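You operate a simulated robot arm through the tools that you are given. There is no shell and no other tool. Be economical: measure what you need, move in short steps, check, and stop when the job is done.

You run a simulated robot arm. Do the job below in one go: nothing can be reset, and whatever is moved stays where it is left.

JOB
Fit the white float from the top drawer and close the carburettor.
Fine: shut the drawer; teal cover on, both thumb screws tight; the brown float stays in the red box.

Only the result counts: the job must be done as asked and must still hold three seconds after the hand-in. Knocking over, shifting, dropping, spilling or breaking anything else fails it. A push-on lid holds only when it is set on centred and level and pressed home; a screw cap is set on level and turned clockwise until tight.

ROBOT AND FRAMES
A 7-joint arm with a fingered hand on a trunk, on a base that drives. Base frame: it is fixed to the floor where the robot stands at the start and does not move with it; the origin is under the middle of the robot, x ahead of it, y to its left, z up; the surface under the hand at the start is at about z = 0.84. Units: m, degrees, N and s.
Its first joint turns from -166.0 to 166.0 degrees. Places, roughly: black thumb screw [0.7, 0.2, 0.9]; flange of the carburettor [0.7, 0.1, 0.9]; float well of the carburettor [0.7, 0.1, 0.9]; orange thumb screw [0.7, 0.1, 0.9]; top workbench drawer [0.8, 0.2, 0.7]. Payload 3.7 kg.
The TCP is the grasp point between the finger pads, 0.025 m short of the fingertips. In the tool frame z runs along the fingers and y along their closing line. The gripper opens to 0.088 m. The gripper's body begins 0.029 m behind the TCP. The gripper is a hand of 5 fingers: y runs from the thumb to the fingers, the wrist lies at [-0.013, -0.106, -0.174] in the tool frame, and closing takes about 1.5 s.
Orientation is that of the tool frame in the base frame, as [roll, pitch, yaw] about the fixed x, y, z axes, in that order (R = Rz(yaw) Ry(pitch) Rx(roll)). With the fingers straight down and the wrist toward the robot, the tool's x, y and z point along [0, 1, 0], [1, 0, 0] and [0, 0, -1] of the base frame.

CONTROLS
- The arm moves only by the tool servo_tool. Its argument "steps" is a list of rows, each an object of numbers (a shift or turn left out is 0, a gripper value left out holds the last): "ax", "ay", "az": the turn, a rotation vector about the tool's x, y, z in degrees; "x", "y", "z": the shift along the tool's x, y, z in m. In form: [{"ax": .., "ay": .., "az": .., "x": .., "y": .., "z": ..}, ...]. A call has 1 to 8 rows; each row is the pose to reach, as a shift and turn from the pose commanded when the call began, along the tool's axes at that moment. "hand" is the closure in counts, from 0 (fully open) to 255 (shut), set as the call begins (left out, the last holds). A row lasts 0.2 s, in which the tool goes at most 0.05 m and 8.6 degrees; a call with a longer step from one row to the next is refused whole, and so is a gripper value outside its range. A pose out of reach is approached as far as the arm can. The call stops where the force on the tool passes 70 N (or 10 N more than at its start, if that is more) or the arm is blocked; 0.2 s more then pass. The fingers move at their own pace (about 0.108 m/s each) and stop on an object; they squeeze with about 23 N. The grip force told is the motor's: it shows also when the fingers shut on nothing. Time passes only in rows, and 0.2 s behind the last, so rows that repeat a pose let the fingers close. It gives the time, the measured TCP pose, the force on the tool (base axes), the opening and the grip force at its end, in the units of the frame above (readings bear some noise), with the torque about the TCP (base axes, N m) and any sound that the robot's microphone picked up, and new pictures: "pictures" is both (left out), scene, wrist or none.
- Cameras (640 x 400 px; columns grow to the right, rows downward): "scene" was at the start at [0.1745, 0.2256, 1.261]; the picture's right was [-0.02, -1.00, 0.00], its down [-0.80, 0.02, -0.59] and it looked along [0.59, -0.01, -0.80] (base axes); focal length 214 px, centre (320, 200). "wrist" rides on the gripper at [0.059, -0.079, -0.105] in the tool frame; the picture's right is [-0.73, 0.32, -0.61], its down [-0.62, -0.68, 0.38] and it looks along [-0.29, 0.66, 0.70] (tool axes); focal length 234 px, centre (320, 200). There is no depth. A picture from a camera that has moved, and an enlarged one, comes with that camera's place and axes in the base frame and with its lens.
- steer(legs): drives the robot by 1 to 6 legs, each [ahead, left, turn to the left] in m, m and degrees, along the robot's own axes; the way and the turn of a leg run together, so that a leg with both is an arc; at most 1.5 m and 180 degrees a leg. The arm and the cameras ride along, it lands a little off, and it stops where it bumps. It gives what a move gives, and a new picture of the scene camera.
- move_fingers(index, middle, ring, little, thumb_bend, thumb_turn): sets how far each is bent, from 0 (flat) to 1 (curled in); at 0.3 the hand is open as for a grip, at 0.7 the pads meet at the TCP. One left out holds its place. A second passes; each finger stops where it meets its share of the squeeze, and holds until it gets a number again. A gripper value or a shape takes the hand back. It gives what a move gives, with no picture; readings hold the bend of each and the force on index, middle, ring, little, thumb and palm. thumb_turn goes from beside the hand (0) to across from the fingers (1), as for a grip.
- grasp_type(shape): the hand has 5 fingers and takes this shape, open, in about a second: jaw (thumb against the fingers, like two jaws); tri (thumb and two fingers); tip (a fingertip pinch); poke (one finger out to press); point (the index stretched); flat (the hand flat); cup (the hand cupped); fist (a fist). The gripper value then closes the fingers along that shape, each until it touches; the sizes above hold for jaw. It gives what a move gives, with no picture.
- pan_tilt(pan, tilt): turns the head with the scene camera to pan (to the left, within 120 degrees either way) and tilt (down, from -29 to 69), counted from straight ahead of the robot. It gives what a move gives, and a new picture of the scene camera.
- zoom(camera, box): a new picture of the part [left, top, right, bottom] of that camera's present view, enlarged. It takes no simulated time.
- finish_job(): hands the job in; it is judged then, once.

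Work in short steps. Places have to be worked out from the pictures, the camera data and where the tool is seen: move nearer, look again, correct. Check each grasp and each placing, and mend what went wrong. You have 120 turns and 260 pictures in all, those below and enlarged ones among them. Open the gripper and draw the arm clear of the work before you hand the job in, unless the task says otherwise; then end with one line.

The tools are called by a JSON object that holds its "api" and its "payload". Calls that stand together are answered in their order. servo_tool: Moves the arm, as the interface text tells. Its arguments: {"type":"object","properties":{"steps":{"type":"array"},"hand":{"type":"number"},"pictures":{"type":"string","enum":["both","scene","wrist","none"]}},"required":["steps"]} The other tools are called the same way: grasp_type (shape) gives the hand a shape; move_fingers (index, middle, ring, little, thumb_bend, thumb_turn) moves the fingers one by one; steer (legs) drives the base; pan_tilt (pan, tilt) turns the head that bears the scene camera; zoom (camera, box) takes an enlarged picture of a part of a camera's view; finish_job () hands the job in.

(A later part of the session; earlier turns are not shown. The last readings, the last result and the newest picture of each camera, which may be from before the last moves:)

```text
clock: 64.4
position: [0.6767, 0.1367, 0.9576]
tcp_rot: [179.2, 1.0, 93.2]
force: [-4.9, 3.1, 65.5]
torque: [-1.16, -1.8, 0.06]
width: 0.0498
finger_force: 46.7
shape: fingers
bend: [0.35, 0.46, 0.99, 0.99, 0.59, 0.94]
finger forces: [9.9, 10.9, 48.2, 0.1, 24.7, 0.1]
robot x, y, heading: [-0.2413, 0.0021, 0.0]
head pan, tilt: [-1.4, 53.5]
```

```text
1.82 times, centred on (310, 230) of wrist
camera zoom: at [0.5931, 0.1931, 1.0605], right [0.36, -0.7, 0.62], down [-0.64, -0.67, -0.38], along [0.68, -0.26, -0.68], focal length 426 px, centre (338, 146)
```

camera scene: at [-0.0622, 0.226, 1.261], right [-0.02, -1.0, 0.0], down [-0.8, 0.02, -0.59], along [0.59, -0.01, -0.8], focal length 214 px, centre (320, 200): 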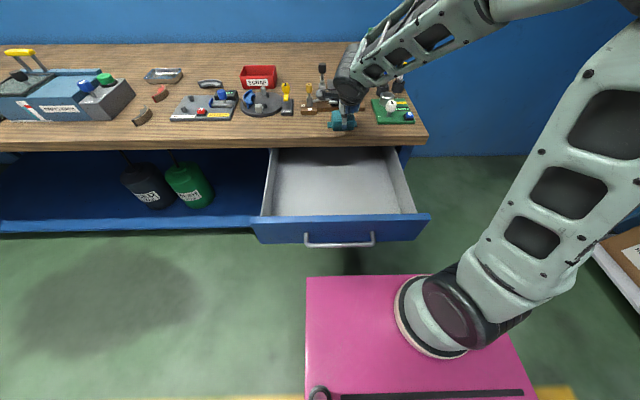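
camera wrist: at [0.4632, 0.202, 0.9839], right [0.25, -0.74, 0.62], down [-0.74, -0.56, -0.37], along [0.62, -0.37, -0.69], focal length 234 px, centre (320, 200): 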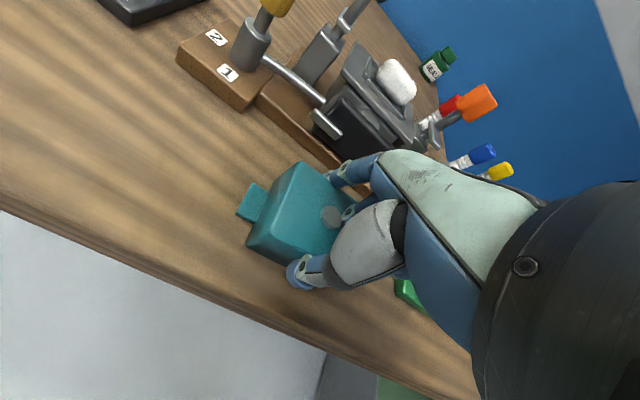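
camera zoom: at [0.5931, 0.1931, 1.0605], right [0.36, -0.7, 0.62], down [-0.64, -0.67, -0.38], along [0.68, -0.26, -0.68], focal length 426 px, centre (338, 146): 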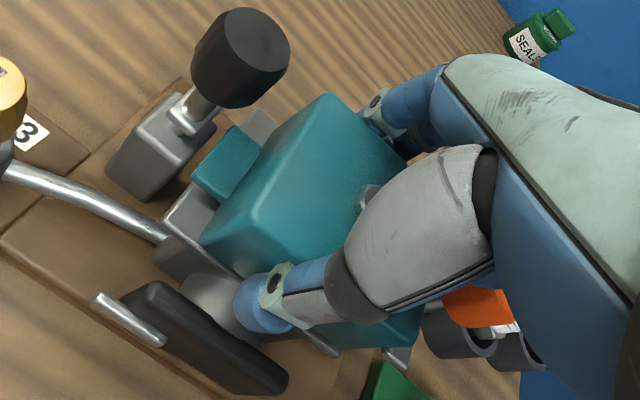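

65 N — the cover's rear wall is pressing on something near (0.704, 0.119), i.e. the float, meaning the cover is ~1 cm too far toward −x (as the wrist camera suggested). Raise 10 mm and inspect.

{"api": "servo_tool", "payload": {"steps": [{"z": -0.005}, {"z": -0.012}, {"z": -0.012}], "pictures": "none"}}

{"api": "zoom", "payload": {"camera": "scene", "box": [325, 50, 381, 92]}}

{"api": "zoom", "payload": {"camera": "wrist", "box": [200, 120, 420, 340]}}

```text
clock: 65.2
position: [0.6772, 0.1379, 0.9586]
tcp_rot: [-179.7, 1.3, 93.3]
force: [-0.3, 4.2, 10.4]
torque: [-0.02, -0.38, 0.07]
width: 0.0499
finger_force: 22.2
shape: fingers
bend: [0.34, 0.46, 0.99, 0.99, 0.6, 0.94]
finger forces: [10.5, 10.5, 0.2, 0.1, 21.1, 0.1]
robot x, y, heading: [-0.2377, 0.0014, -0.1]
head pan, tilt: [-1.4, 53.5]
```

```text
9.52 times, centred on (353, 71) of scene
camera zoom: at [-0.0625, 0.226, 1.2611], right [-0.02, -1.0, 0.0], down [-0.8, 0.02, -0.59], along [0.59, -0.01, -0.8], focal length 2043 px, centre (6, 1429)
```

zoom: 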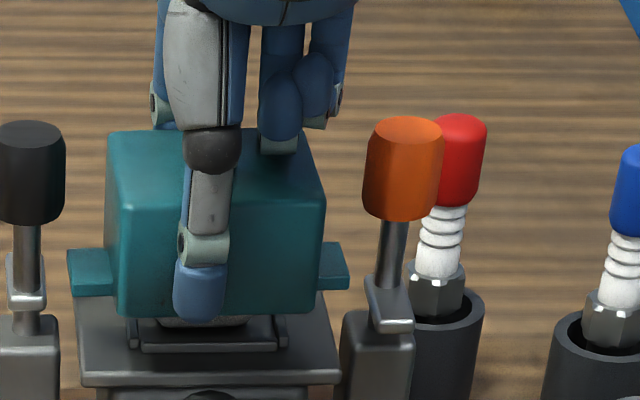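

```text
1.82 times, centred on (310, 230) of wrist
camera zoom: at [0.5953, 0.1932, 1.0631], right [0.37, -0.69, 0.62], down [-0.65, -0.67, -0.37], along [0.67, -0.27, -0.69], focal length 426 px, centre (338, 146)
```

zoom: 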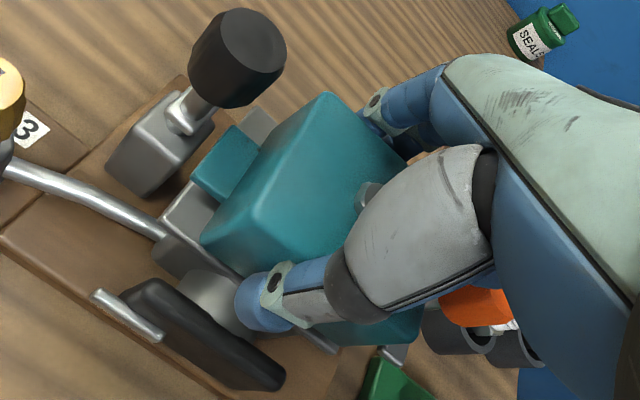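

Still touching (10 N). Raise another 12 mm.

{"api": "servo_tool", "payload": {"steps": [{"z": -0.006}, {"z": -0.012}, {"z": -0.012}], "pictures": "none"}}

{"api": "zoom", "payload": {"camera": "scene", "box": [325, 50, 381, 92]}}

{"api": "zoom", "payload": {"camera": "wrist", "box": [220, 120, 340, 240]}}

```text
clock: 66.0
position: [0.6787, 0.1369, 0.9726]
tcp_rot: [-179.8, 1.2, 93.2]
force: [0.2, 0.7, -1.1]
torque: [0.01, -0.02, 0.0]
width: 0.0499
finger_force: 20.6
shape: fingers
bend: [0.34, 0.47, 0.99, 0.99, 0.6, 0.94]
finger forces: [11.2, 9.2, 0.0, 0.1, 20.3, 0.0]
robot x, y, heading: [-0.2367, -0.0001, -0.0]
head pan, tilt: [-1.4, 53.5]
```

```text
9.52 times, centred on (353, 71) of scene
camera zoom: at [-0.0621, 0.2259, 1.261], right [-0.02, -1.0, 0.0], down [-0.8, 0.02, -0.59], along [0.59, -0.01, -0.8], focal length 2043 px, centre (6, 1429)
```

zoom: 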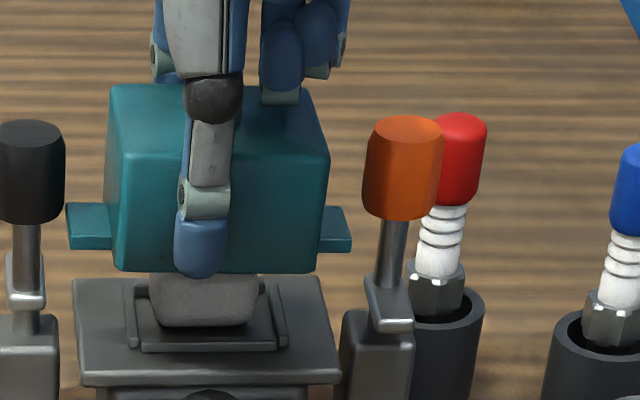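

```text
3.33 times, centred on (280, 180) of wrist
camera zoom: at [0.5956, 0.1938, 1.0769], right [0.36, -0.69, 0.62], down [-0.65, -0.67, -0.37], along [0.67, -0.27, -0.69], focal length 781 px, centre (453, 267)
```

zoom: 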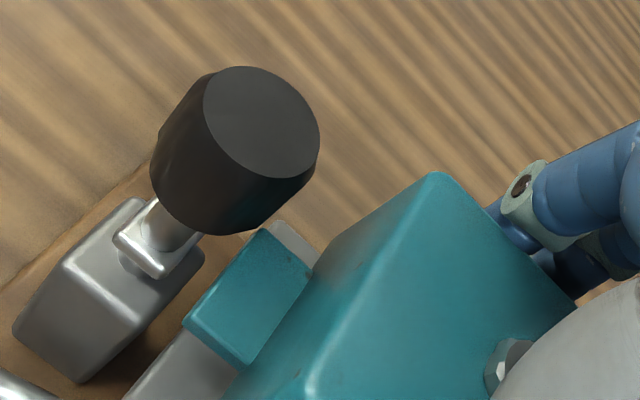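

Row comparison of cover edge and float in that contact image also says the cover must go ~12 mm further in +x. Shift +12 mm, lower to the same height and check force.

{"api": "servo_tool", "payload": {"steps": [{"y": 0.006, "x": -0.0004}, {"y": 0.012, "x": -0.0007}, {"y": 0.012, "x": -0.0007, "z": 0.005}, {"y": 0.012, "x": -0.0007, "z": 0.01}, {"y": 0.012, "x": -0.0007, "z": 0.014}], "pictures": "none"}}

{"api": "zoom", "payload": {"camera": "scene", "box": [325, 50, 381, 92]}}

```text
clock: 67.2
position: [0.6892, 0.137, 0.9599]
tcp_rot: [-179.9, 1.2, 93.4]
force: [-0.4, 1.5, -1.0]
torque: [0.0, 0.0, -0.01]
width: 0.0499
finger_force: 21.0
shape: fingers
bend: [0.34, 0.47, 0.99, 0.99, 0.6, 0.94]
finger forces: [11.2, 9.0, 0.0, 0.1, 20.3, 0.1]
robot x, y, heading: [-0.2379, 0.0024, 0.2]
head pan, tilt: [-1.4, 53.5]
```

```text
9.52 times, centred on (353, 71) of scene
camera zoom: at [-0.0622, 0.2259, 1.261], right [-0.02, -1.0, 0.0], down [-0.8, 0.02, -0.59], along [0.59, -0.01, -0.8], focal length 2043 px, centre (6, 1429)
```

zoom: 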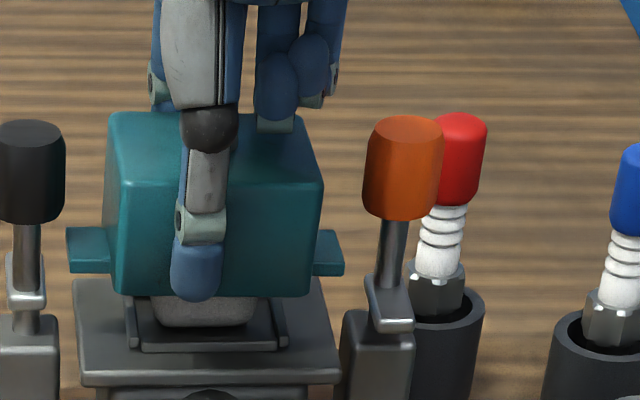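

No contact at this height now. Lower 5 mm more.

{"api": "servo_tool", "payload": {"steps": [{"z": 0.0025}, {"z": 0.005}, {"z": 0.005}], "pictures": "none"}}

{"api": "zoom", "payload": {"camera": "scene", "box": [325, 50, 381, 92]}}

```text
clock: 68.0
position: [0.6886, 0.1364, 0.9537]
tcp_rot: [-179.9, 1.2, 93.3]
force: [0.3, 0.6, -1.3]
torque: [-0.03, -0.02, 0.0]
width: 0.0504
finger_force: 20.1
shape: fingers
bend: [0.34, 0.47, 0.99, 0.99, 0.6, 0.94]
finger forces: [11.2, 9.2, 0.0, 0.0, 20.2, 0.0]
robot x, y, heading: [-0.2366, -0.002, -0.1]
head pan, tilt: [-1.4, 53.5]
```

```text
9.52 times, centred on (353, 71) of scene
camera zoom: at [-0.0621, 0.2259, 1.261], right [-0.02, -1.0, 0.0], down [-0.8, 0.02, -0.59], along [0.59, -0.01, -0.8], focal length 2043 px, centre (6, 1429)
```

zoom: 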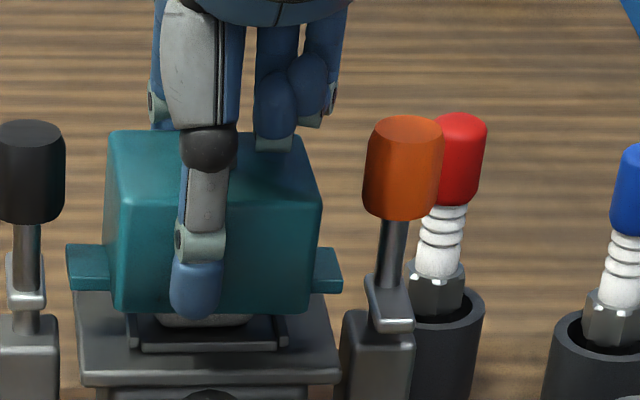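

Past the earlier contact height with no force: the float is inside the cavity. Continue down 5 mm at a time.

{"api": "servo_tool", "payload": {"steps": [{"z": 0.0025}, {"z": 0.005}, {"z": 0.005}], "pictures": "none"}}

{"api": "zoom", "payload": {"camera": "scene", "box": [325, 55, 365, 95]}}

{"api": "zoom", "payload": {"camera": "wrist", "box": [200, 120, 420, 340]}}

```text
clock: 68.8
position: [0.6885, 0.1373, 0.9492]
tcp_rot: [-179.9, 1.2, 93.2]
force: [-0.4, 0.7, -0.7]
torque: [0.02, 0.0, -0.03]
width: 0.0497
finger_force: 20.7
shape: fingers
bend: [0.34, 0.47, 0.99, 0.99, 0.6, 0.94]
finger forces: [11.2, 9.1, 0.0, 0.1, 20.3, 0.0]
robot x, y, heading: [-0.2343, 0.0011, 0.1]
head pan, tilt: [-1.4, 53.5]
```

```text
10.00 times, centred on (345, 75) of scene
camera zoom: at [-0.0621, 0.2259, 1.261], right [-0.02, -1.0, 0.0], down [-0.8, 0.02, -0.59], along [0.59, -0.01, -0.8], focal length 2145 px, centre (70, 1450)
```

zoom: 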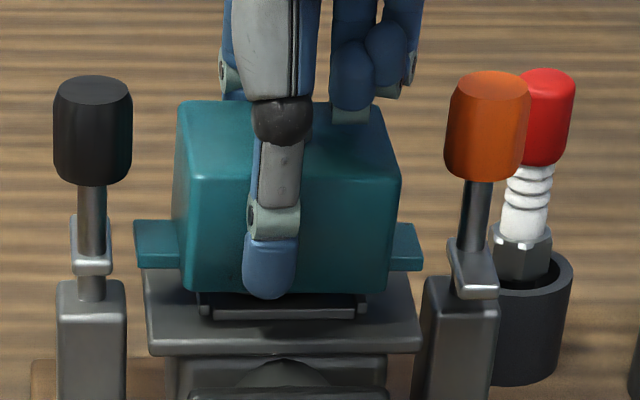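

```text
1.82 times, centred on (310, 230) of wrist
camera zoom: at [0.6063, 0.1929, 1.0545], right [0.36, -0.69, 0.62], down [-0.65, -0.67, -0.37], along [0.67, -0.27, -0.69], focal length 426 px, centre (338, 146)
```

zoom: 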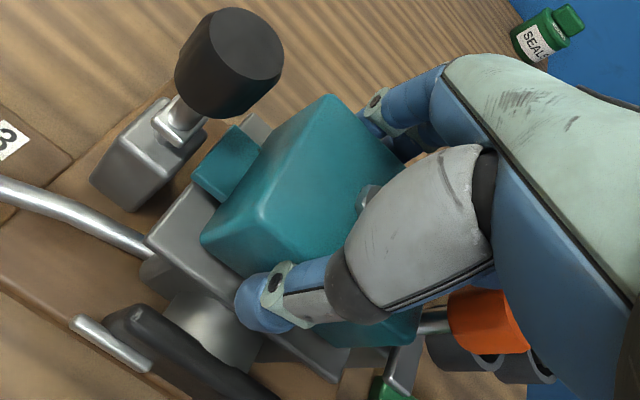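

Wrist view now has the ear centred on the flange within ~2 mm, y centred too. Keep lowering.

{"api": "servo_tool", "payload": {"steps": [{"z": 0.0025, "y": 0.001}, {"z": 0.005, "y": 0.001}, {"z": 0.005, "y": 0.001}], "pictures": "none"}}

{"api": "zoom", "payload": {"camera": "scene", "box": [325, 55, 365, 95]}}

```text
clock: 69.6
position: [0.69, 0.1371, 0.9457]
tcp_rot: [-179.9, 1.2, 93.3]
force: [-0.2, 1.3, -0.4]
torque: [0.01, 0.01, -0.03]
width: 0.05
finger_force: 20.4
shape: fingers
bend: [0.34, 0.47, 0.99, 0.99, 0.6, 0.94]
finger forces: [11.1, 9.1, 0.0, 0.0, 20.4, 0.0]
robot x, y, heading: [-0.2393, 0.0016, 0.0]
head pan, tilt: [-1.4, 53.5]
```

```text
10.00 times, centred on (345, 75) of scene
camera zoom: at [-0.0621, 0.2259, 1.261], right [-0.02, -1.0, 0.0], down [-0.8, 0.02, -0.59], along [0.59, -0.01, -0.8], focal length 2145 px, centre (70, 1450)
```

zoom: 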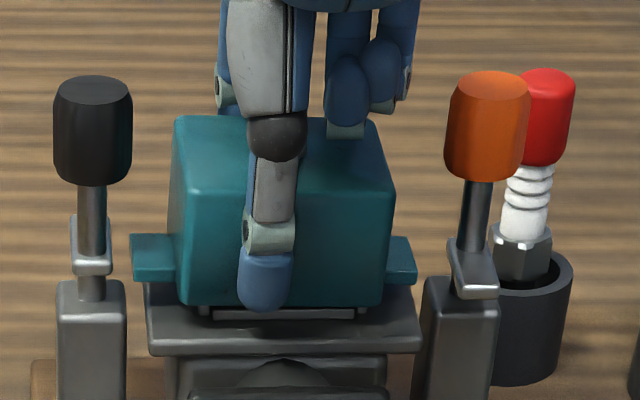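

{"api": "servo_tool", "payload": {"steps": [{"x": -0.0015}, {"z": 0.0025, "x": -0.0015}, {"z": 0.0045, "x": -0.0015}, {"z": 0.0045, "x": -0.0015}], "pictures": "none"}}

{"api": "zoom", "payload": {"camera": "scene", "box": [325, 55, 365, 95]}}

{"api": "zoom", "payload": {"camera": "wrist", "box": [200, 120, 420, 340]}}

```text
clock: 70.6
position: [0.6898, 0.1366, 0.9401]
tcp_rot: [-179.9, 1.2, 93.4]
force: [0.2, -0.1, -1.9]
torque: [-0.04, 0.01, 0.05]
width: 0.0499
finger_force: 20.1
shape: fingers
bend: [0.34, 0.47, 0.99, 0.99, 0.6, 0.94]
finger forces: [11.1, 9.1, 0.1, 0.0, 20.3, 0.0]
robot x, y, heading: [-0.2392, 0.0023, -0.0]
head pan, tilt: [-1.4, 53.5]
```

```text
10.00 times, centred on (345, 75) of scene
camera zoom: at [-0.0621, 0.2259, 1.261], right [-0.02, -1.0, 0.0], down [-0.8, 0.02, -0.59], along [0.59, -0.01, -0.8], focal length 2145 px, centre (70, 1450)
```

zoom: 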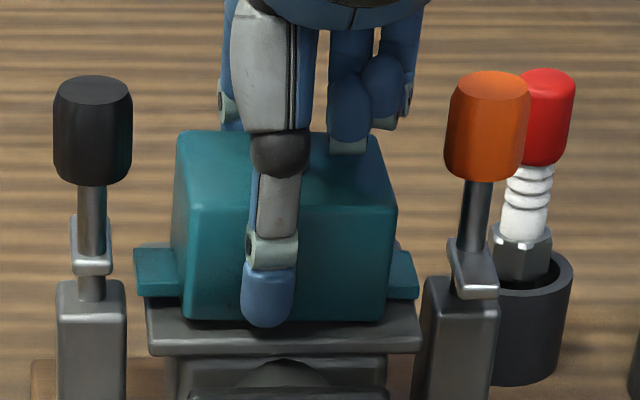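

```text
1.82 times, centred on (310, 230) of wrist
camera zoom: at [0.6077, 0.1926, 1.0448], right [0.36, -0.69, 0.62], down [-0.64, -0.67, -0.37], along [0.67, -0.27, -0.69], focal length 426 px, centre (338, 146)
```

zoom: 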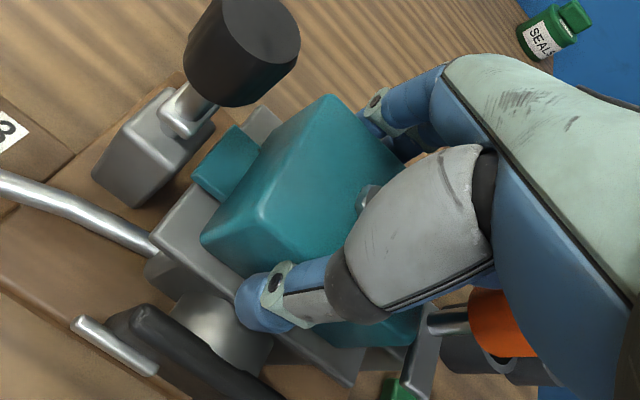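

{"api": "servo_tool", "payload": {"steps": [{"z": 0.0015}, {"z": 0.003}, {"z": 0.003}], "pictures": "none"}}

{"api": "servo_tool", "payload": {"steps": [{"z": 0.0015}, {"z": 0.003}, {"z": 0.003}], "pictures": "none"}}

{"api": "zoom", "payload": {"camera": "scene", "box": [325, 55, 365, 95]}}

```text
clock: 71.4
position: [0.69, 0.1355, 0.9372]
tcp_rot: [-179.9, 1.2, 93.3]
force: [-0.8, 0.3, 1.9]
torque: [-0.05, -0.07, 0.04]
width: 0.0499
finger_force: 21.3
shape: fingers
bend: [0.34, 0.47, 0.99, 0.99, 0.6, 0.94]
finger forces: [11.1, 10.5, 0.1, 0.1, 20.4, 0.0]
robot x, y, heading: [-0.2362, 0.0014, 0.1]
head pan, tilt: [-1.4, 53.5]
```

```text
clock: 72.2
position: [0.6897, 0.1351, 0.9373]
tcp_rot: [180.0, 1.1, 93.3]
force: [2.5, 0.9, 20.5]
torque: [-0.09, -0.54, -0.01]
width: 0.0503
finger_force: 27.9
shape: fingers
bend: [0.34, 0.46, 0.99, 0.99, 0.6, 0.94]
finger forces: [11.8, 23.9, 0.1, 0.0, 19.9, 0.1]
robot x, y, heading: [-0.235, -0.0024, 0.2]
head pan, tilt: [-1.4, 53.5]
```

```text
10.00 times, centred on (345, 75) of scene
camera zoom: at [-0.0629, 0.2259, 1.2611], right [-0.02, -1.0, 0.0], down [-0.8, 0.02, -0.59], along [0.59, -0.01, -0.8], focal length 2145 px, centre (70, 1450)
```

zoom: 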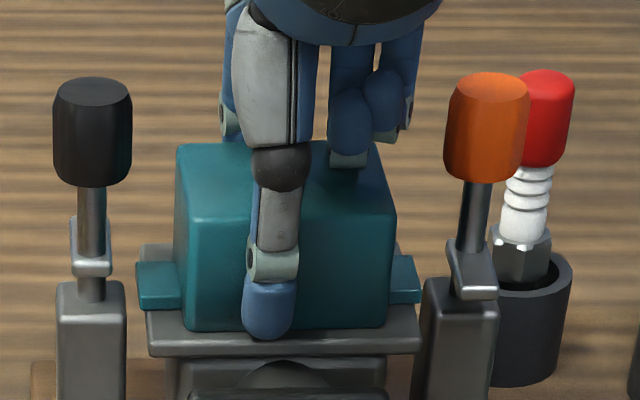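

Contact at TCP z≈0.937; the cover sits on the flange with ~7 mm margin in front, as expected. Release and lift a little to inspect.

{"api": "move_fingers", "payload": {"index": 0.28, "middle": 0.28, "thumb_bend": 0.3}}

{"api": "servo_tool", "payload": {"steps": [{"z": -0.02}, {"z": -0.05}, {"z": -0.08}, {"z": -0.1, "y": -0.03}, {"z": -0.1, "y": -0.07}, {"z": -0.1, "y": -0.1}]}}

{"api": "zoom", "payload": {"camera": "scene", "box": [325, 55, 365, 95]}}

{"api": "zoom", "payload": {"camera": "wrist", "box": [220, 100, 380, 240]}}

```text
clock: 73.2
position: [0.6894, 0.1366, 0.9367]
tcp_rot: [-180.0, 1.2, 93.3]
force: [1.7, 0.8, 21.3]
torque: [-0.53, -0.47, 0.05]
width: 0.0869
finger_force: 11.1
shape: fingers
bend: [0.28, 0.28, 0.99, 0.99, 0.3, 0.97]
finger forces: [0.0, 0.0, 21.5, 0.1, 0.1, 0.0]
robot x, y, heading: [-0.2387, 0.0018, -0.2]
head pan, tilt: [-1.4, 53.5]
```

```text
clock: 74.6
position: [0.5908, 0.1305, 1.0352]
tcp_rot: [-179.8, 1.2, 93.3]
force: [-0.2, -0.1, -1.0]
torque: [0.02, 0.04, -0.01]
width: 0.0871
finger_force: 0.1
shape: fingers
bend: [0.28, 0.28, 0.99, 0.99, 0.3, 0.97]
finger forces: [0.0, 0.0, 0.0, 0.1, 0.1, 0.0]
robot x, y, heading: [-0.2399, 0.0018, 0.0]
head pan, tilt: [-1.4, 53.5]
camera scene: at [-0.0619, 0.226, 1.261], right [-0.02, -1.0, 0.0], down [-0.8, 0.02, -0.59], along [0.59, -0.01, -0.8], focal length 214 px, centre (320, 200)
camera wrist: at [0.5083, 0.1859, 1.139], right [0.36, -0.69, 0.62], down [-0.65, -0.67, -0.37], along [0.67, -0.27, -0.69], focal length 234 px, centre (320, 200)
```

scene: 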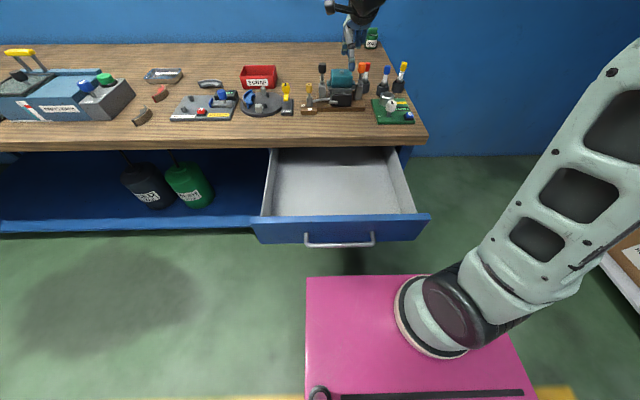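
wrist: 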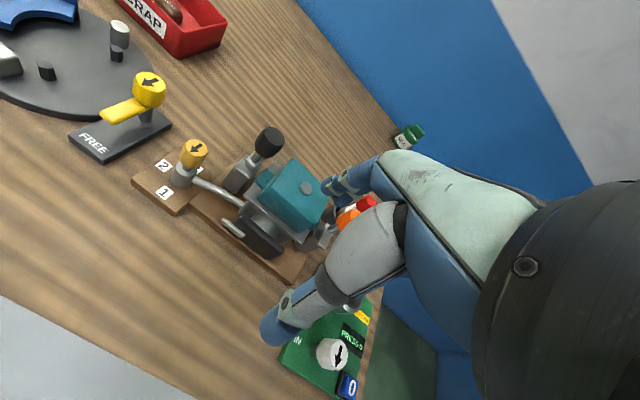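

```text
10.00 times, centred on (345, 75) of scene
camera zoom: at [-0.0619, 0.226, 1.261], right [-0.02, -1.0, 0.0], down [-0.8, 0.02, -0.59], along [0.59, -0.01, -0.8], focal length 2145 px, centre (70, 1450)
```

zoom: 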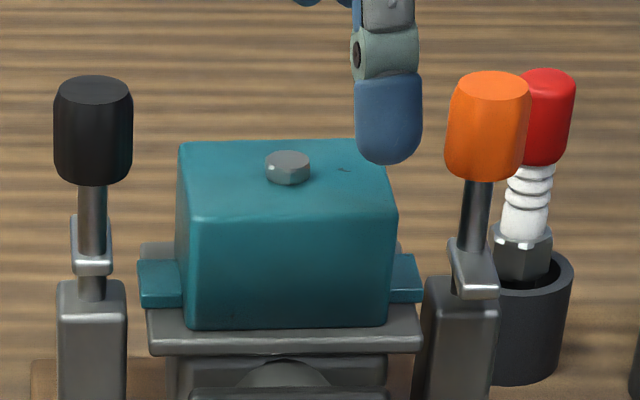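

```text
2.86 times, centred on (300, 170) of wrist
camera zoom: at [0.5083, 0.1859, 1.139], right [0.36, -0.69, 0.62], down [-0.65, -0.67, -0.37], along [0.67, -0.27, -0.69], focal length 669 px, centre (377, 286)
```

zoom: 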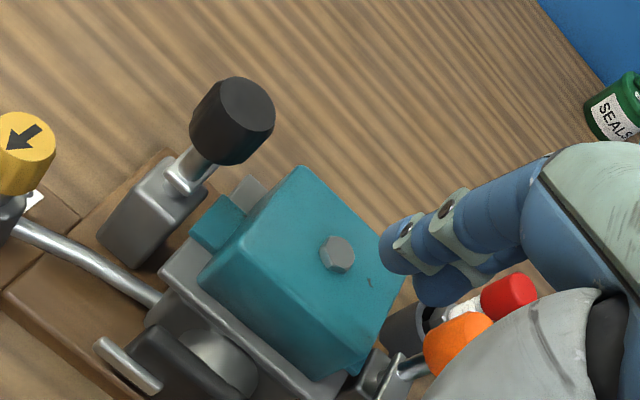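

Cover is on and looks centred. Zoom for flushness.

{"api": "zoom", "payload": {"camera": "scene", "box": [335, 70, 370, 95]}}

{"api": "zoom", "payload": {"camera": "wrist", "box": [250, 140, 340, 250]}}

```text
16.00 times, centred on (352, 82) of scene
camera zoom: at [-0.0619, 0.226, 1.261], right [-0.02, -1.0, 0.0], down [-0.8, 0.02, -0.59], along [0.59, -0.01, -0.8], focal length 3432 px, centre (-200, 2080)
```

zoom: 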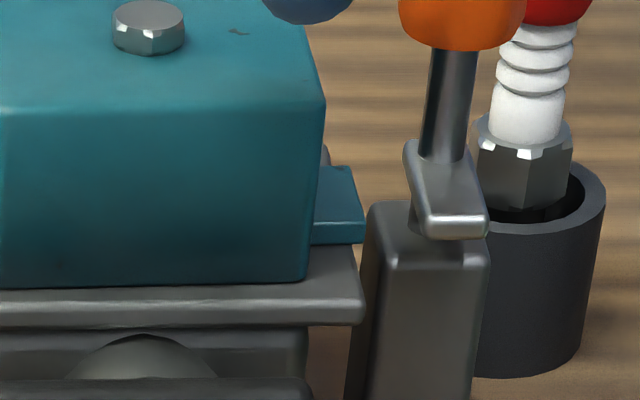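

```text
3.64 times, centred on (295, 195) of wrist
camera zoom: at [0.5083, 0.1859, 1.139], right [0.36, -0.69, 0.62], down [-0.65, -0.67, -0.37], along [0.67, -0.27, -0.69], focal length 852 px, centre (411, 218)
```

zoom: 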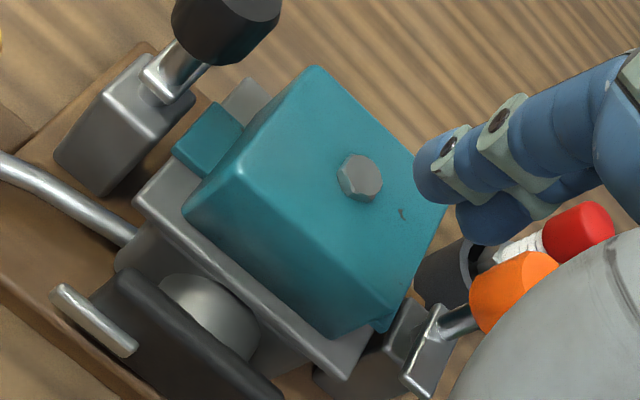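

Cover is seated flush and centred. Next the black thumb screw, head at ≈(0.692, 0.198), z 0.943–0.971. I'll use the tip pinch, pre-rotated counter-clockwise to gain turning range, and hover above it.

{"api": "grasp_type", "payload": {"shape": "tip"}}

{"api": "servo_tool", "payload": {"steps": [{"az": -8, "x": 0.01, "y": 0.015}, {"az": -16, "x": 0.02, "y": 0.035}, {"az": -24, "x": 0.03, "y": 0.055}, {"az": -32, "x": 0.04, "y": 0.075}, {"az": -40, "x": 0.05, "y": 0.09}, {"az": -48, "x": 0.0615, "y": 0.1047}, {"az": -54, "x": 0.0615, "y": 0.1047}, {"az": -54, "x": 0.0615, "y": 0.1047, "z": 0.01}]}}

{"api": "zoom", "payload": {"camera": "scene", "box": [305, 40, 375, 95]}}

```text
clock: 75.5
position: [0.59, 0.1301, 1.0342]
tcp_rot: [-179.9, 1.2, 93.3]
force: [-0.5, -0.1, -0.8]
torque: [-0.01, 0.01, 0.01]
width: 0.0879
finger_force: 0.0
shape: tip
bend: [0.3, 0.98, 0.99, 0.99, 0.3, 0.97]
finger forces: [0.0, 0.0, 0.0, 0.1, 0.0, 0.0]
robot x, y, heading: [-0.2391, 0.0, 0.0]
head pan, tilt: [-1.4, 53.5]
```

```text
clock: 77.3
position: [0.6913, 0.1995, 1.0234]
tcp_rot: [-179.0, 0.6, 147.3]
force: [0.6, 0.1, -0.6]
torque: [-0.01, 0.0, -0.01]
width: 0.0881
finger_force: 0.1
shape: tip
bend: [0.3, 0.98, 0.99, 0.99, 0.3, 0.97]
finger forces: [0.0, 0.0, 0.1, 0.1, 0.0, 0.0]
robot x, y, heading: [-0.2372, 0.0006, 0.0]
head pan, tilt: [-1.4, 53.5]
camera scene: at [-0.0622, 0.2259, 1.261], right [-0.02, -1.0, 0.0], down [-0.8, 0.02, -0.59], along [0.59, -0.01, -0.8], focal length 214 px, centre (320, 200)
camera wrist: at [0.5988, 0.1664, 1.13], right [0.79, -0.11, 0.61], down [0.16, -0.92, -0.36], along [0.6, 0.38, -0.7], focal length 234 px, centre (320, 200)
```

scene: 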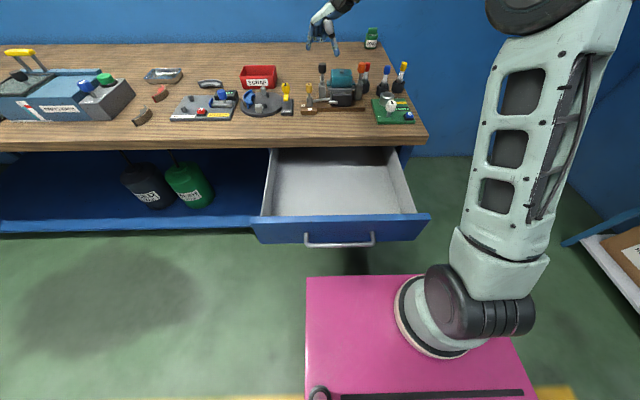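
wrist: 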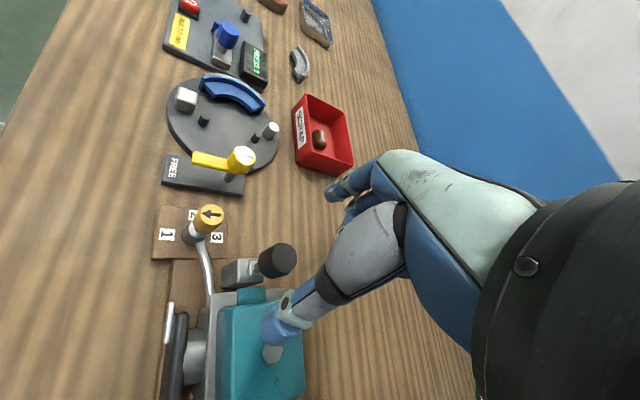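

```text
7.27 times, centred on (340, 68) of scene
camera zoom: at [-0.0622, 0.2259, 1.261], right [-0.02, -1.0, 0.0], down [-0.8, 0.02, -0.59], along [0.59, -0.01, -0.8], focal length 1560 px, centre (174, 1164)
```

zoom: 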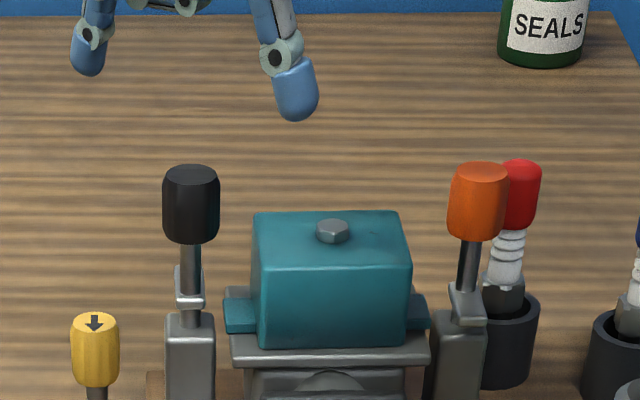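

Aligned over the black head. I'll lower to TCP z≈0.974 (fingertips stay just above the cover top), then close.

{"api": "servo_tool", "payload": {"steps": [{"z": 0.02}, {"z": 0.035}, {"z": 0.049}, {"z": 0.049}], "pictures": "none"}}

{"api": "zoom", "payload": {"camera": "scene", "box": [315, 50, 371, 92]}}

{"api": "zoom", "payload": {"camera": "wrist", "box": [220, 160, 380, 320]}}

```text
clock: 78.3
position: [0.6901, 0.1971, 0.9753]
tcp_rot: [-179.0, 0.6, 147.3]
force: [0.0, -1.0, -0.1]
torque: [0.01, -0.01, 0.01]
width: 0.088
finger_force: 0.0
shape: tip
bend: [0.3, 0.98, 0.99, 0.99, 0.3, 0.97]
finger forces: [0.0, 0.0, 0.0, 0.0, 0.1, 0.1]
robot x, y, heading: [-0.2357, 0.0, 0.3]
head pan, tilt: [-1.4, 53.5]
```

```text
9.52 times, centred on (343, 71) of scene
camera zoom: at [-0.0622, 0.2259, 1.261], right [-0.02, -1.0, 0.0], down [-0.8, 0.02, -0.59], along [0.59, -0.01, -0.8], focal length 2043 px, centre (101, 1429)
```

zoom: 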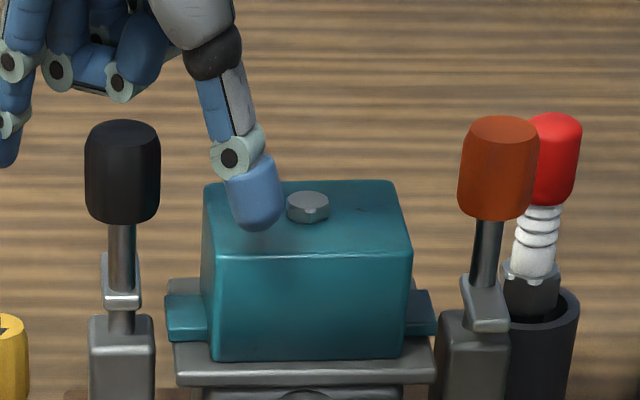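

```text
2.50 times, centred on (300, 240) of wrist
camera zoom: at [0.5977, 0.1651, 1.0811], right [0.79, -0.11, 0.61], down [0.16, -0.92, -0.36], along [0.6, 0.38, -0.7], focal length 585 px, centre (370, 100)
```

zoom: 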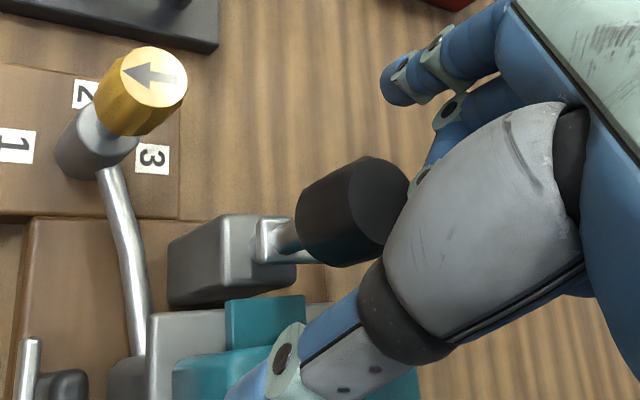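

Head is centred between the pads. Close.

{"api": "servo_tool", "payload": {"steps": [{}, {}, {}, {}, {}, {}, {}, {}], "hand": 255, "pictures": "none"}}

{"api": "zoom", "payload": {"camera": "scene", "box": [315, 50, 371, 92]}}

```text
clock: 80.1
position: [0.69, 0.1979, 0.9743]
tcp_rot: [-179.0, 0.7, 147.3]
force: [-2.6, 0.9, -3.0]
torque: [0.06, 0.03, 0.05]
width: 0.0197
finger_force: 22.9
shape: tip
bend: [0.73, 1.0, 1.0, 1.0, 0.74, 1.0]
finger forces: [20.7, 0.0, 0.0, 0.1, 20.3, 0.0]
robot x, y, heading: [-0.2405, 0.0007, -0.1]
head pan, tilt: [-1.4, 53.5]
```

```text
9.52 times, centred on (343, 71) of scene
camera zoom: at [-0.0622, 0.226, 1.261], right [-0.02, -1.0, 0.0], down [-0.8, 0.02, -0.59], along [0.59, -0.01, -0.8], focal length 2043 px, centre (101, 1429)
```

zoom: 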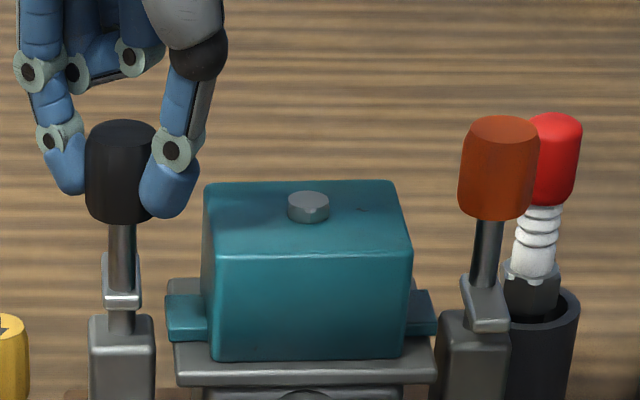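

Good pinch on the head (20 N). Turn clockwise (positive about tool z) by 68°, watching the torque.

{"api": "servo_tool", "payload": {"steps": [{"az": 8.5}, {"az": 17}, {"az": 25.5}, {"az": 34}, {"az": 42.5}, {"az": 51}, {"az": 59.5}, {"az": 68}], "pictures": "none"}}

{"api": "zoom", "payload": {"camera": "scene", "box": [315, 50, 371, 92]}}

```text
clock: 81.9
position: [0.691, 0.1976, 0.9743]
tcp_rot: [179.8, 1.2, 79.2]
force: [0.8, 7.1, 1.8]
torque: [0.12, 0.06, 0.01]
width: 0.02
finger_force: 23.0
shape: tip
bend: [0.73, 1.0, 1.0, 1.0, 0.76, 0.97]
finger forces: [20.4, 0.1, 0.1, 0.0, 22.7, 0.0]
robot x, y, heading: [-0.2357, 0.0008, -0.1]
head pan, tilt: [-1.4, 53.5]
```

```text
9.52 times, centred on (343, 71) of scene
camera zoom: at [-0.0622, 0.2261, 1.261], right [-0.02, -1.0, 0.0], down [-0.8, 0.02, -0.59], along [0.59, -0.01, -0.8], focal length 2043 px, centre (101, 1429)
```

zoom: 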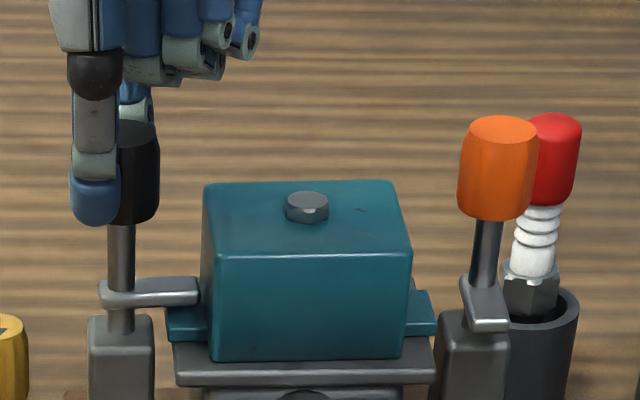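

The clamp foot swung over the cover's ear. Continue clockwise until torque rises.

{"api": "servo_tool", "payload": {"steps": [{"az": 8}, {"az": 16}, {"az": 24}, {"az": 32}], "pictures": "none"}}

{"api": "zoom", "payload": {"camera": "scene", "box": [315, 50, 371, 92]}}

```text
clock: 82.9
position: [0.6912, 0.1979, 0.9744]
tcp_rot: [179.3, 0.8, 47.3]
force: [7.2, 14.6, 7.1]
torque: [0.3, -0.1, 0.16]
width: 0.0212
finger_force: 22.9
shape: tip
bend: [0.73, 1.0, 1.0, 1.0, 0.75, 1.0]
finger forces: [21.5, 0.1, 0.0, 0.0, 26.3, 0.1]
robot x, y, heading: [-0.2371, -0.0008, 0.2]
head pan, tilt: [-1.4, 53.5]
```

```text
9.52 times, centred on (343, 71) of scene
camera zoom: at [-0.0621, 0.2265, 1.2609], right [-0.02, -1.0, 0.0], down [-0.8, 0.02, -0.59], along [0.59, -0.01, -0.8], focal length 2043 px, centre (101, 1429)
```

zoom: 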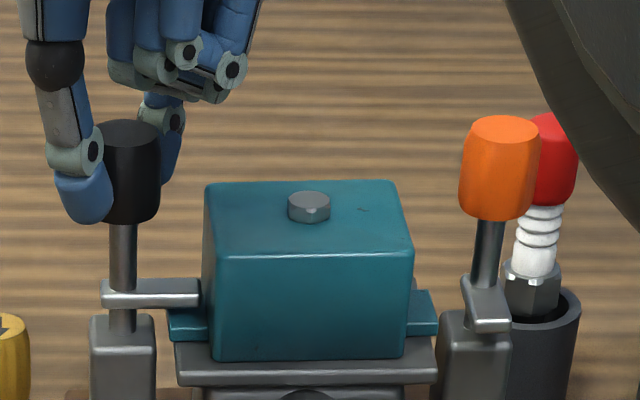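

{"api": "servo_tool", "payload": {"steps": [{"az": 8}, {"az": 16}, {"az": 24}], "pictures": "none"}}

{"api": "zoom", "payload": {"camera": "scene", "box": [315, 60, 350, 92]}}

```text
clock: 83.7
position: [0.6941, 0.1985, 0.9738]
tcp_rot: [179.0, 0.4, 23.1]
force: [21.4, 14.3, 5.2]
torque: [0.27, -0.43, 0.27]
width: 0.0212
finger_force: 22.6
shape: tip
bend: [0.74, 1.0, 1.0, 1.0, 0.74, 1.0]
finger forces: [29.0, 0.1, 0.0, 0.0, 24.6, 0.1]
robot x, y, heading: [-0.241, -0.0003, 0.2]
head pan, tilt: [-1.4, 53.5]
```

```text
12.50 times, centred on (332, 76) of scene
camera zoom: at [-0.0614, 0.2264, 1.2608], right [-0.02, -1.0, 0.0], down [-0.8, 0.02, -0.59], along [0.59, -0.02, -0.8], focal length 2681 px, centre (164, 1750)
```

zoom: 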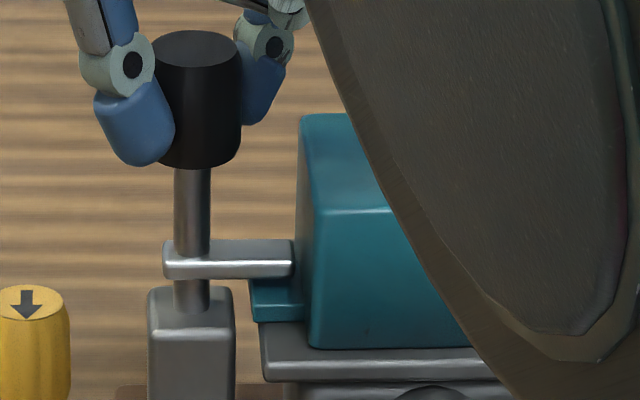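

The foot is clamped over the ear and no longer moves while reaction force rises — tight. Release and lift.

{"api": "servo_tool", "payload": {"steps": [{}, {}, {}, {}, {"z": -0.02}, {"z": -0.05}, {"z": -0.07}], "hand": 0, "pictures": "none"}}

{"api": "servo_tool", "payload": {"steps": [{"az": -8.5}, {"az": -17}, {"az": -25.5}, {"az": -34}, {"az": -42.5}, {"az": -51}, {"az": -59.5}, {"az": -68}], "pictures": "none"}}

{"api": "zoom", "payload": {"camera": "scene", "box": [305, 50, 385, 100]}}

```text
clock: 85.3
position: [0.6904, 0.2029, 1.0446]
tcp_rot: [178.9, 0.6, 23.3]
force: [-0.1, 0.7, -0.8]
torque: [0.02, 0.0, 0.03]
width: 0.0874
finger_force: 0.1
shape: tip
bend: [0.3, 0.98, 0.99, 0.99, 0.3, 0.98]
finger forces: [0.0, 0.0, 0.1, 0.0, 0.0, 0.0]
robot x, y, heading: [-0.2363, -0.0026, -0.0]
head pan, tilt: [-1.4, 53.5]
```

```text
clock: 87.1
position: [0.6913, 0.2003, 1.0449]
tcp_rot: [179.9, 1.2, 91.4]
force: [-0.4, 0.4, 0.1]
torque: [-0.03, -0.01, 0.03]
width: 0.0876
finger_force: 0.1
shape: tip
bend: [0.3, 0.98, 0.99, 0.99, 0.3, 0.98]
finger forces: [0.0, 0.0, 0.0, 0.0, 0.0, 0.0]
robot x, y, heading: [-0.2327, 0.0003, 0.1]
head pan, tilt: [-1.4, 53.5]
```

```text
8.00 times, centred on (345, 75) of scene
camera zoom: at [-0.0623, 0.2261, 1.261], right [-0.02, -1.0, 0.0], down [-0.8, 0.02, -0.59], along [0.59, -0.01, -0.8], focal length 1716 px, centre (120, 1200)
```

zoom: 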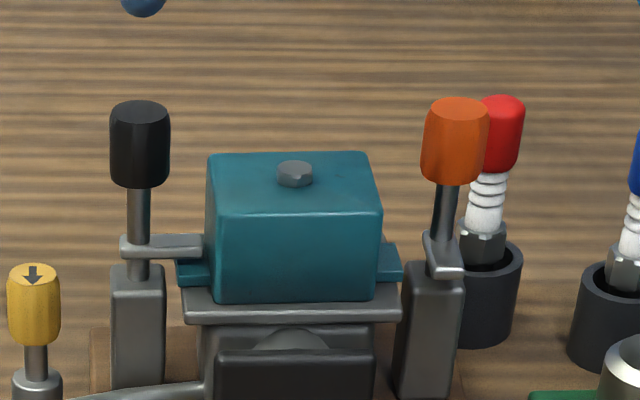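

Black screw is tight. Now the orange one at ≈(0.690, 0.0745): move over with a +55° pre-rotation.

{"api": "servo_tool", "payload": {"steps": [{"az": -8, "x": -0.02}, {"az": -16, "x": -0.045}, {"az": -24, "x": -0.07, "y": -0.002}, {"az": -32, "x": -0.095, "y": -0.003}, {"az": -40, "x": -0.115, "y": -0.004}, {"az": -48, "x": -0.126, "y": -0.0043}, {"az": -55, "x": -0.126, "y": -0.0043}, {"az": -55, "x": -0.126, "y": -0.0043, "z": 0.015}], "pictures": "wrist"}}

{"api": "zoom", "payload": {"camera": "wrist", "box": [220, 160, 380, 320]}}

{"api": "zoom", "payload": {"camera": "scene", "box": [325, 30, 405, 95]}}

```text
clock: 88.9
position: [0.6885, 0.0731, 1.0321]
tcp_rot: [-179.0, 0.6, 146.3]
force: [-0.2, -0.5, 0.2]
torque: [0.04, 0.0, -0.01]
width: 0.0875
finger_force: 0.0
shape: tip
bend: [0.3, 0.98, 0.99, 0.99, 0.3, 0.98]
finger forces: [0.1, 0.0, 0.0, 0.0, 0.0, 0.0]
robot x, y, heading: [-0.2339, -0.0018, -0.0]
head pan, tilt: [-1.4, 53.5]
camera wrist: at [0.5965, 0.0417, 1.1382], right [0.78, -0.12, 0.61], down [0.14, -0.92, -0.36], along [0.6, 0.37, -0.7], focal length 234 px, centre (320, 200)
```

wrist: 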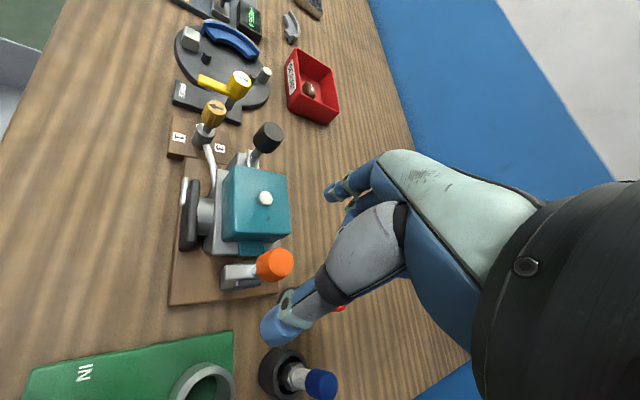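

```text
2.50 times, centred on (300, 240) of wrist
camera zoom: at [0.5965, 0.0417, 1.1382], right [0.78, -0.12, 0.61], down [0.14, -0.92, -0.36], along [0.6, 0.37, -0.7], focal length 585 px, centre (370, 100)
```

zoom: 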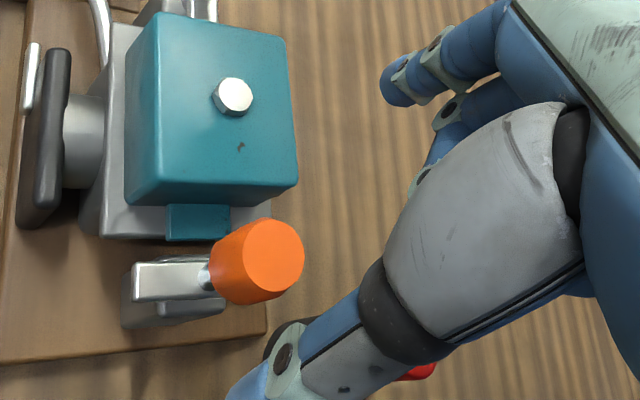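

```text
6.15 times, centred on (365, 62) of scene
camera zoom: at [-0.0622, 0.2259, 1.261], right [-0.02, -1.0, 0.0], down [-0.8, 0.02, -0.59], along [0.59, -0.01, -0.8], focal length 1320 px, centre (43, 1046)
```

zoom: 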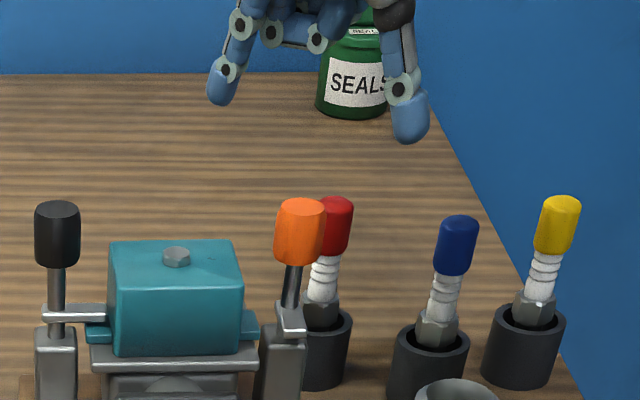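

Aligned over the orange head. Lower to TCP z≈0.976 and check before closing.

{"api": "servo_tool", "payload": {"steps": [{"z": 0.02}, {"z": 0.04}, {"z": 0.055}, {"z": 0.055}], "pictures": "none"}}

{"api": "zoom", "payload": {"camera": "scene", "box": [330, 50, 394, 95]}}

{"api": "zoom", "payload": {"camera": "wrist", "box": [220, 160, 380, 320]}}

```text
clock: 89.9
position: [0.6895, 0.0731, 0.9759]
tcp_rot: [-179.0, 0.6, 146.3]
force: [0.5, 0.1, 0.2]
torque: [0.01, 0.03, 0.01]
width: 0.0878
finger_force: 0.1
shape: tip
bend: [0.3, 0.98, 0.99, 0.99, 0.3, 0.98]
finger forces: [0.0, 0.1, 0.0, 0.1, 0.1, 0.0]
robot x, y, heading: [-0.2375, 0.0017, -0.1]
head pan, tilt: [-1.4, 53.5]
```

```text
8.89 times, centred on (362, 72) of scene
camera zoom: at [-0.0622, 0.2259, 1.261], right [-0.02, -1.0, 0.0], down [-0.8, 0.02, -0.59], along [0.59, -0.01, -0.8], focal length 1906 px, centre (-53, 1333)
```

zoom: 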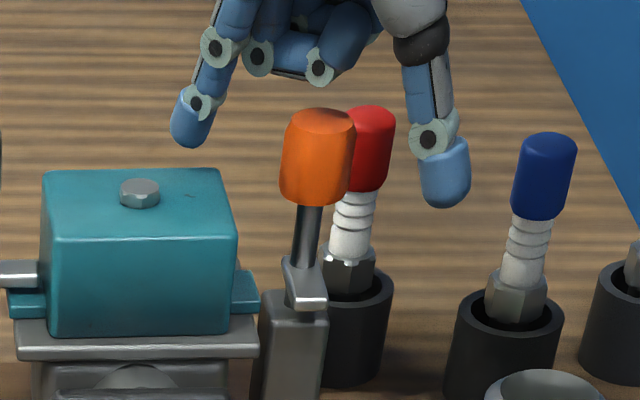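

```text
2.50 times, centred on (300, 240) of wrist
camera zoom: at [0.5969, 0.041, 1.0828], right [0.78, -0.12, 0.61], down [0.14, -0.92, -0.36], along [0.61, 0.37, -0.7], focal length 585 px, centre (370, 100)
```

zoom: 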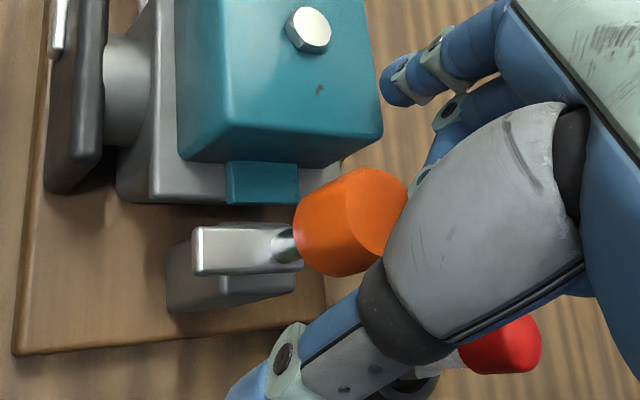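

Similar alignment as for black; red plug is clear. Close.

{"api": "servo_tool", "payload": {"steps": [{}, {}, {}, {}, {}, {}, {}, {}], "hand": 255, "pictures": "none"}}

{"api": "servo_tool", "payload": {"steps": [{"az": 8.5}, {"az": 17}, {"az": 25.5}, {"az": 34}, {"az": 42.5}, {"az": 51}], "pictures": "none"}}

{"api": "zoom", "payload": {"camera": "scene", "box": [330, 50, 394, 95]}}

```text
clock: 91.7
position: [0.6891, 0.0717, 0.9761]
tcp_rot: [-179.0, 0.6, 146.4]
force: [-2.6, 1.2, -2.2]
torque: [0.05, 0.07, 0.05]
width: 0.0189
finger_force: 23.3
shape: tip
bend: [0.73, 1.0, 1.0, 1.0, 0.74, 1.0]
finger forces: [20.8, 0.0, 0.1, 0.1, 20.5, 0.0]
robot x, y, heading: [-0.237, -0.0017, -0.1]
head pan, tilt: [-1.4, 53.5]
```

```text
clock: 93.1
position: [0.6907, 0.0718, 0.977]
tcp_rot: [-179.9, 1.2, 95.2]
force: [7.4, 8.5, 0.4]
torque: [0.19, -0.15, 0.04]
width: 0.0192
finger_force: 22.9
shape: tip
bend: [0.73, 1.0, 1.0, 1.0, 0.76, 0.99]
finger forces: [26.9, 0.0, 0.0, 0.0, 19.5, 0.0]
robot x, y, heading: [-0.2362, -0.003, 0.1]
head pan, tilt: [-1.4, 53.5]
```

```text
8.89 times, centred on (362, 72) of scene
camera zoom: at [-0.0618, 0.2262, 1.2609], right [-0.02, -1.0, 0.0], down [-0.8, 0.02, -0.59], along [0.59, -0.01, -0.8], focal length 1906 px, centre (-53, 1333)
```

zoom: 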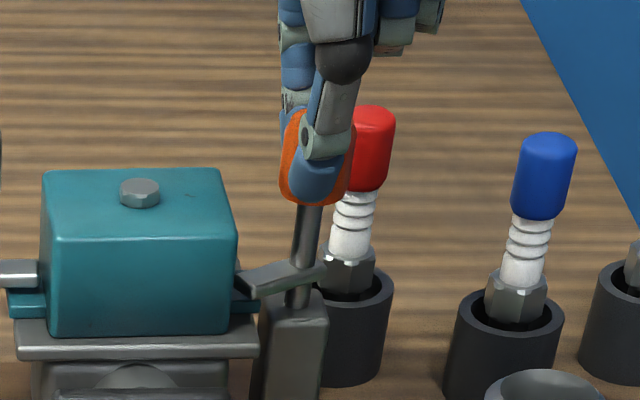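

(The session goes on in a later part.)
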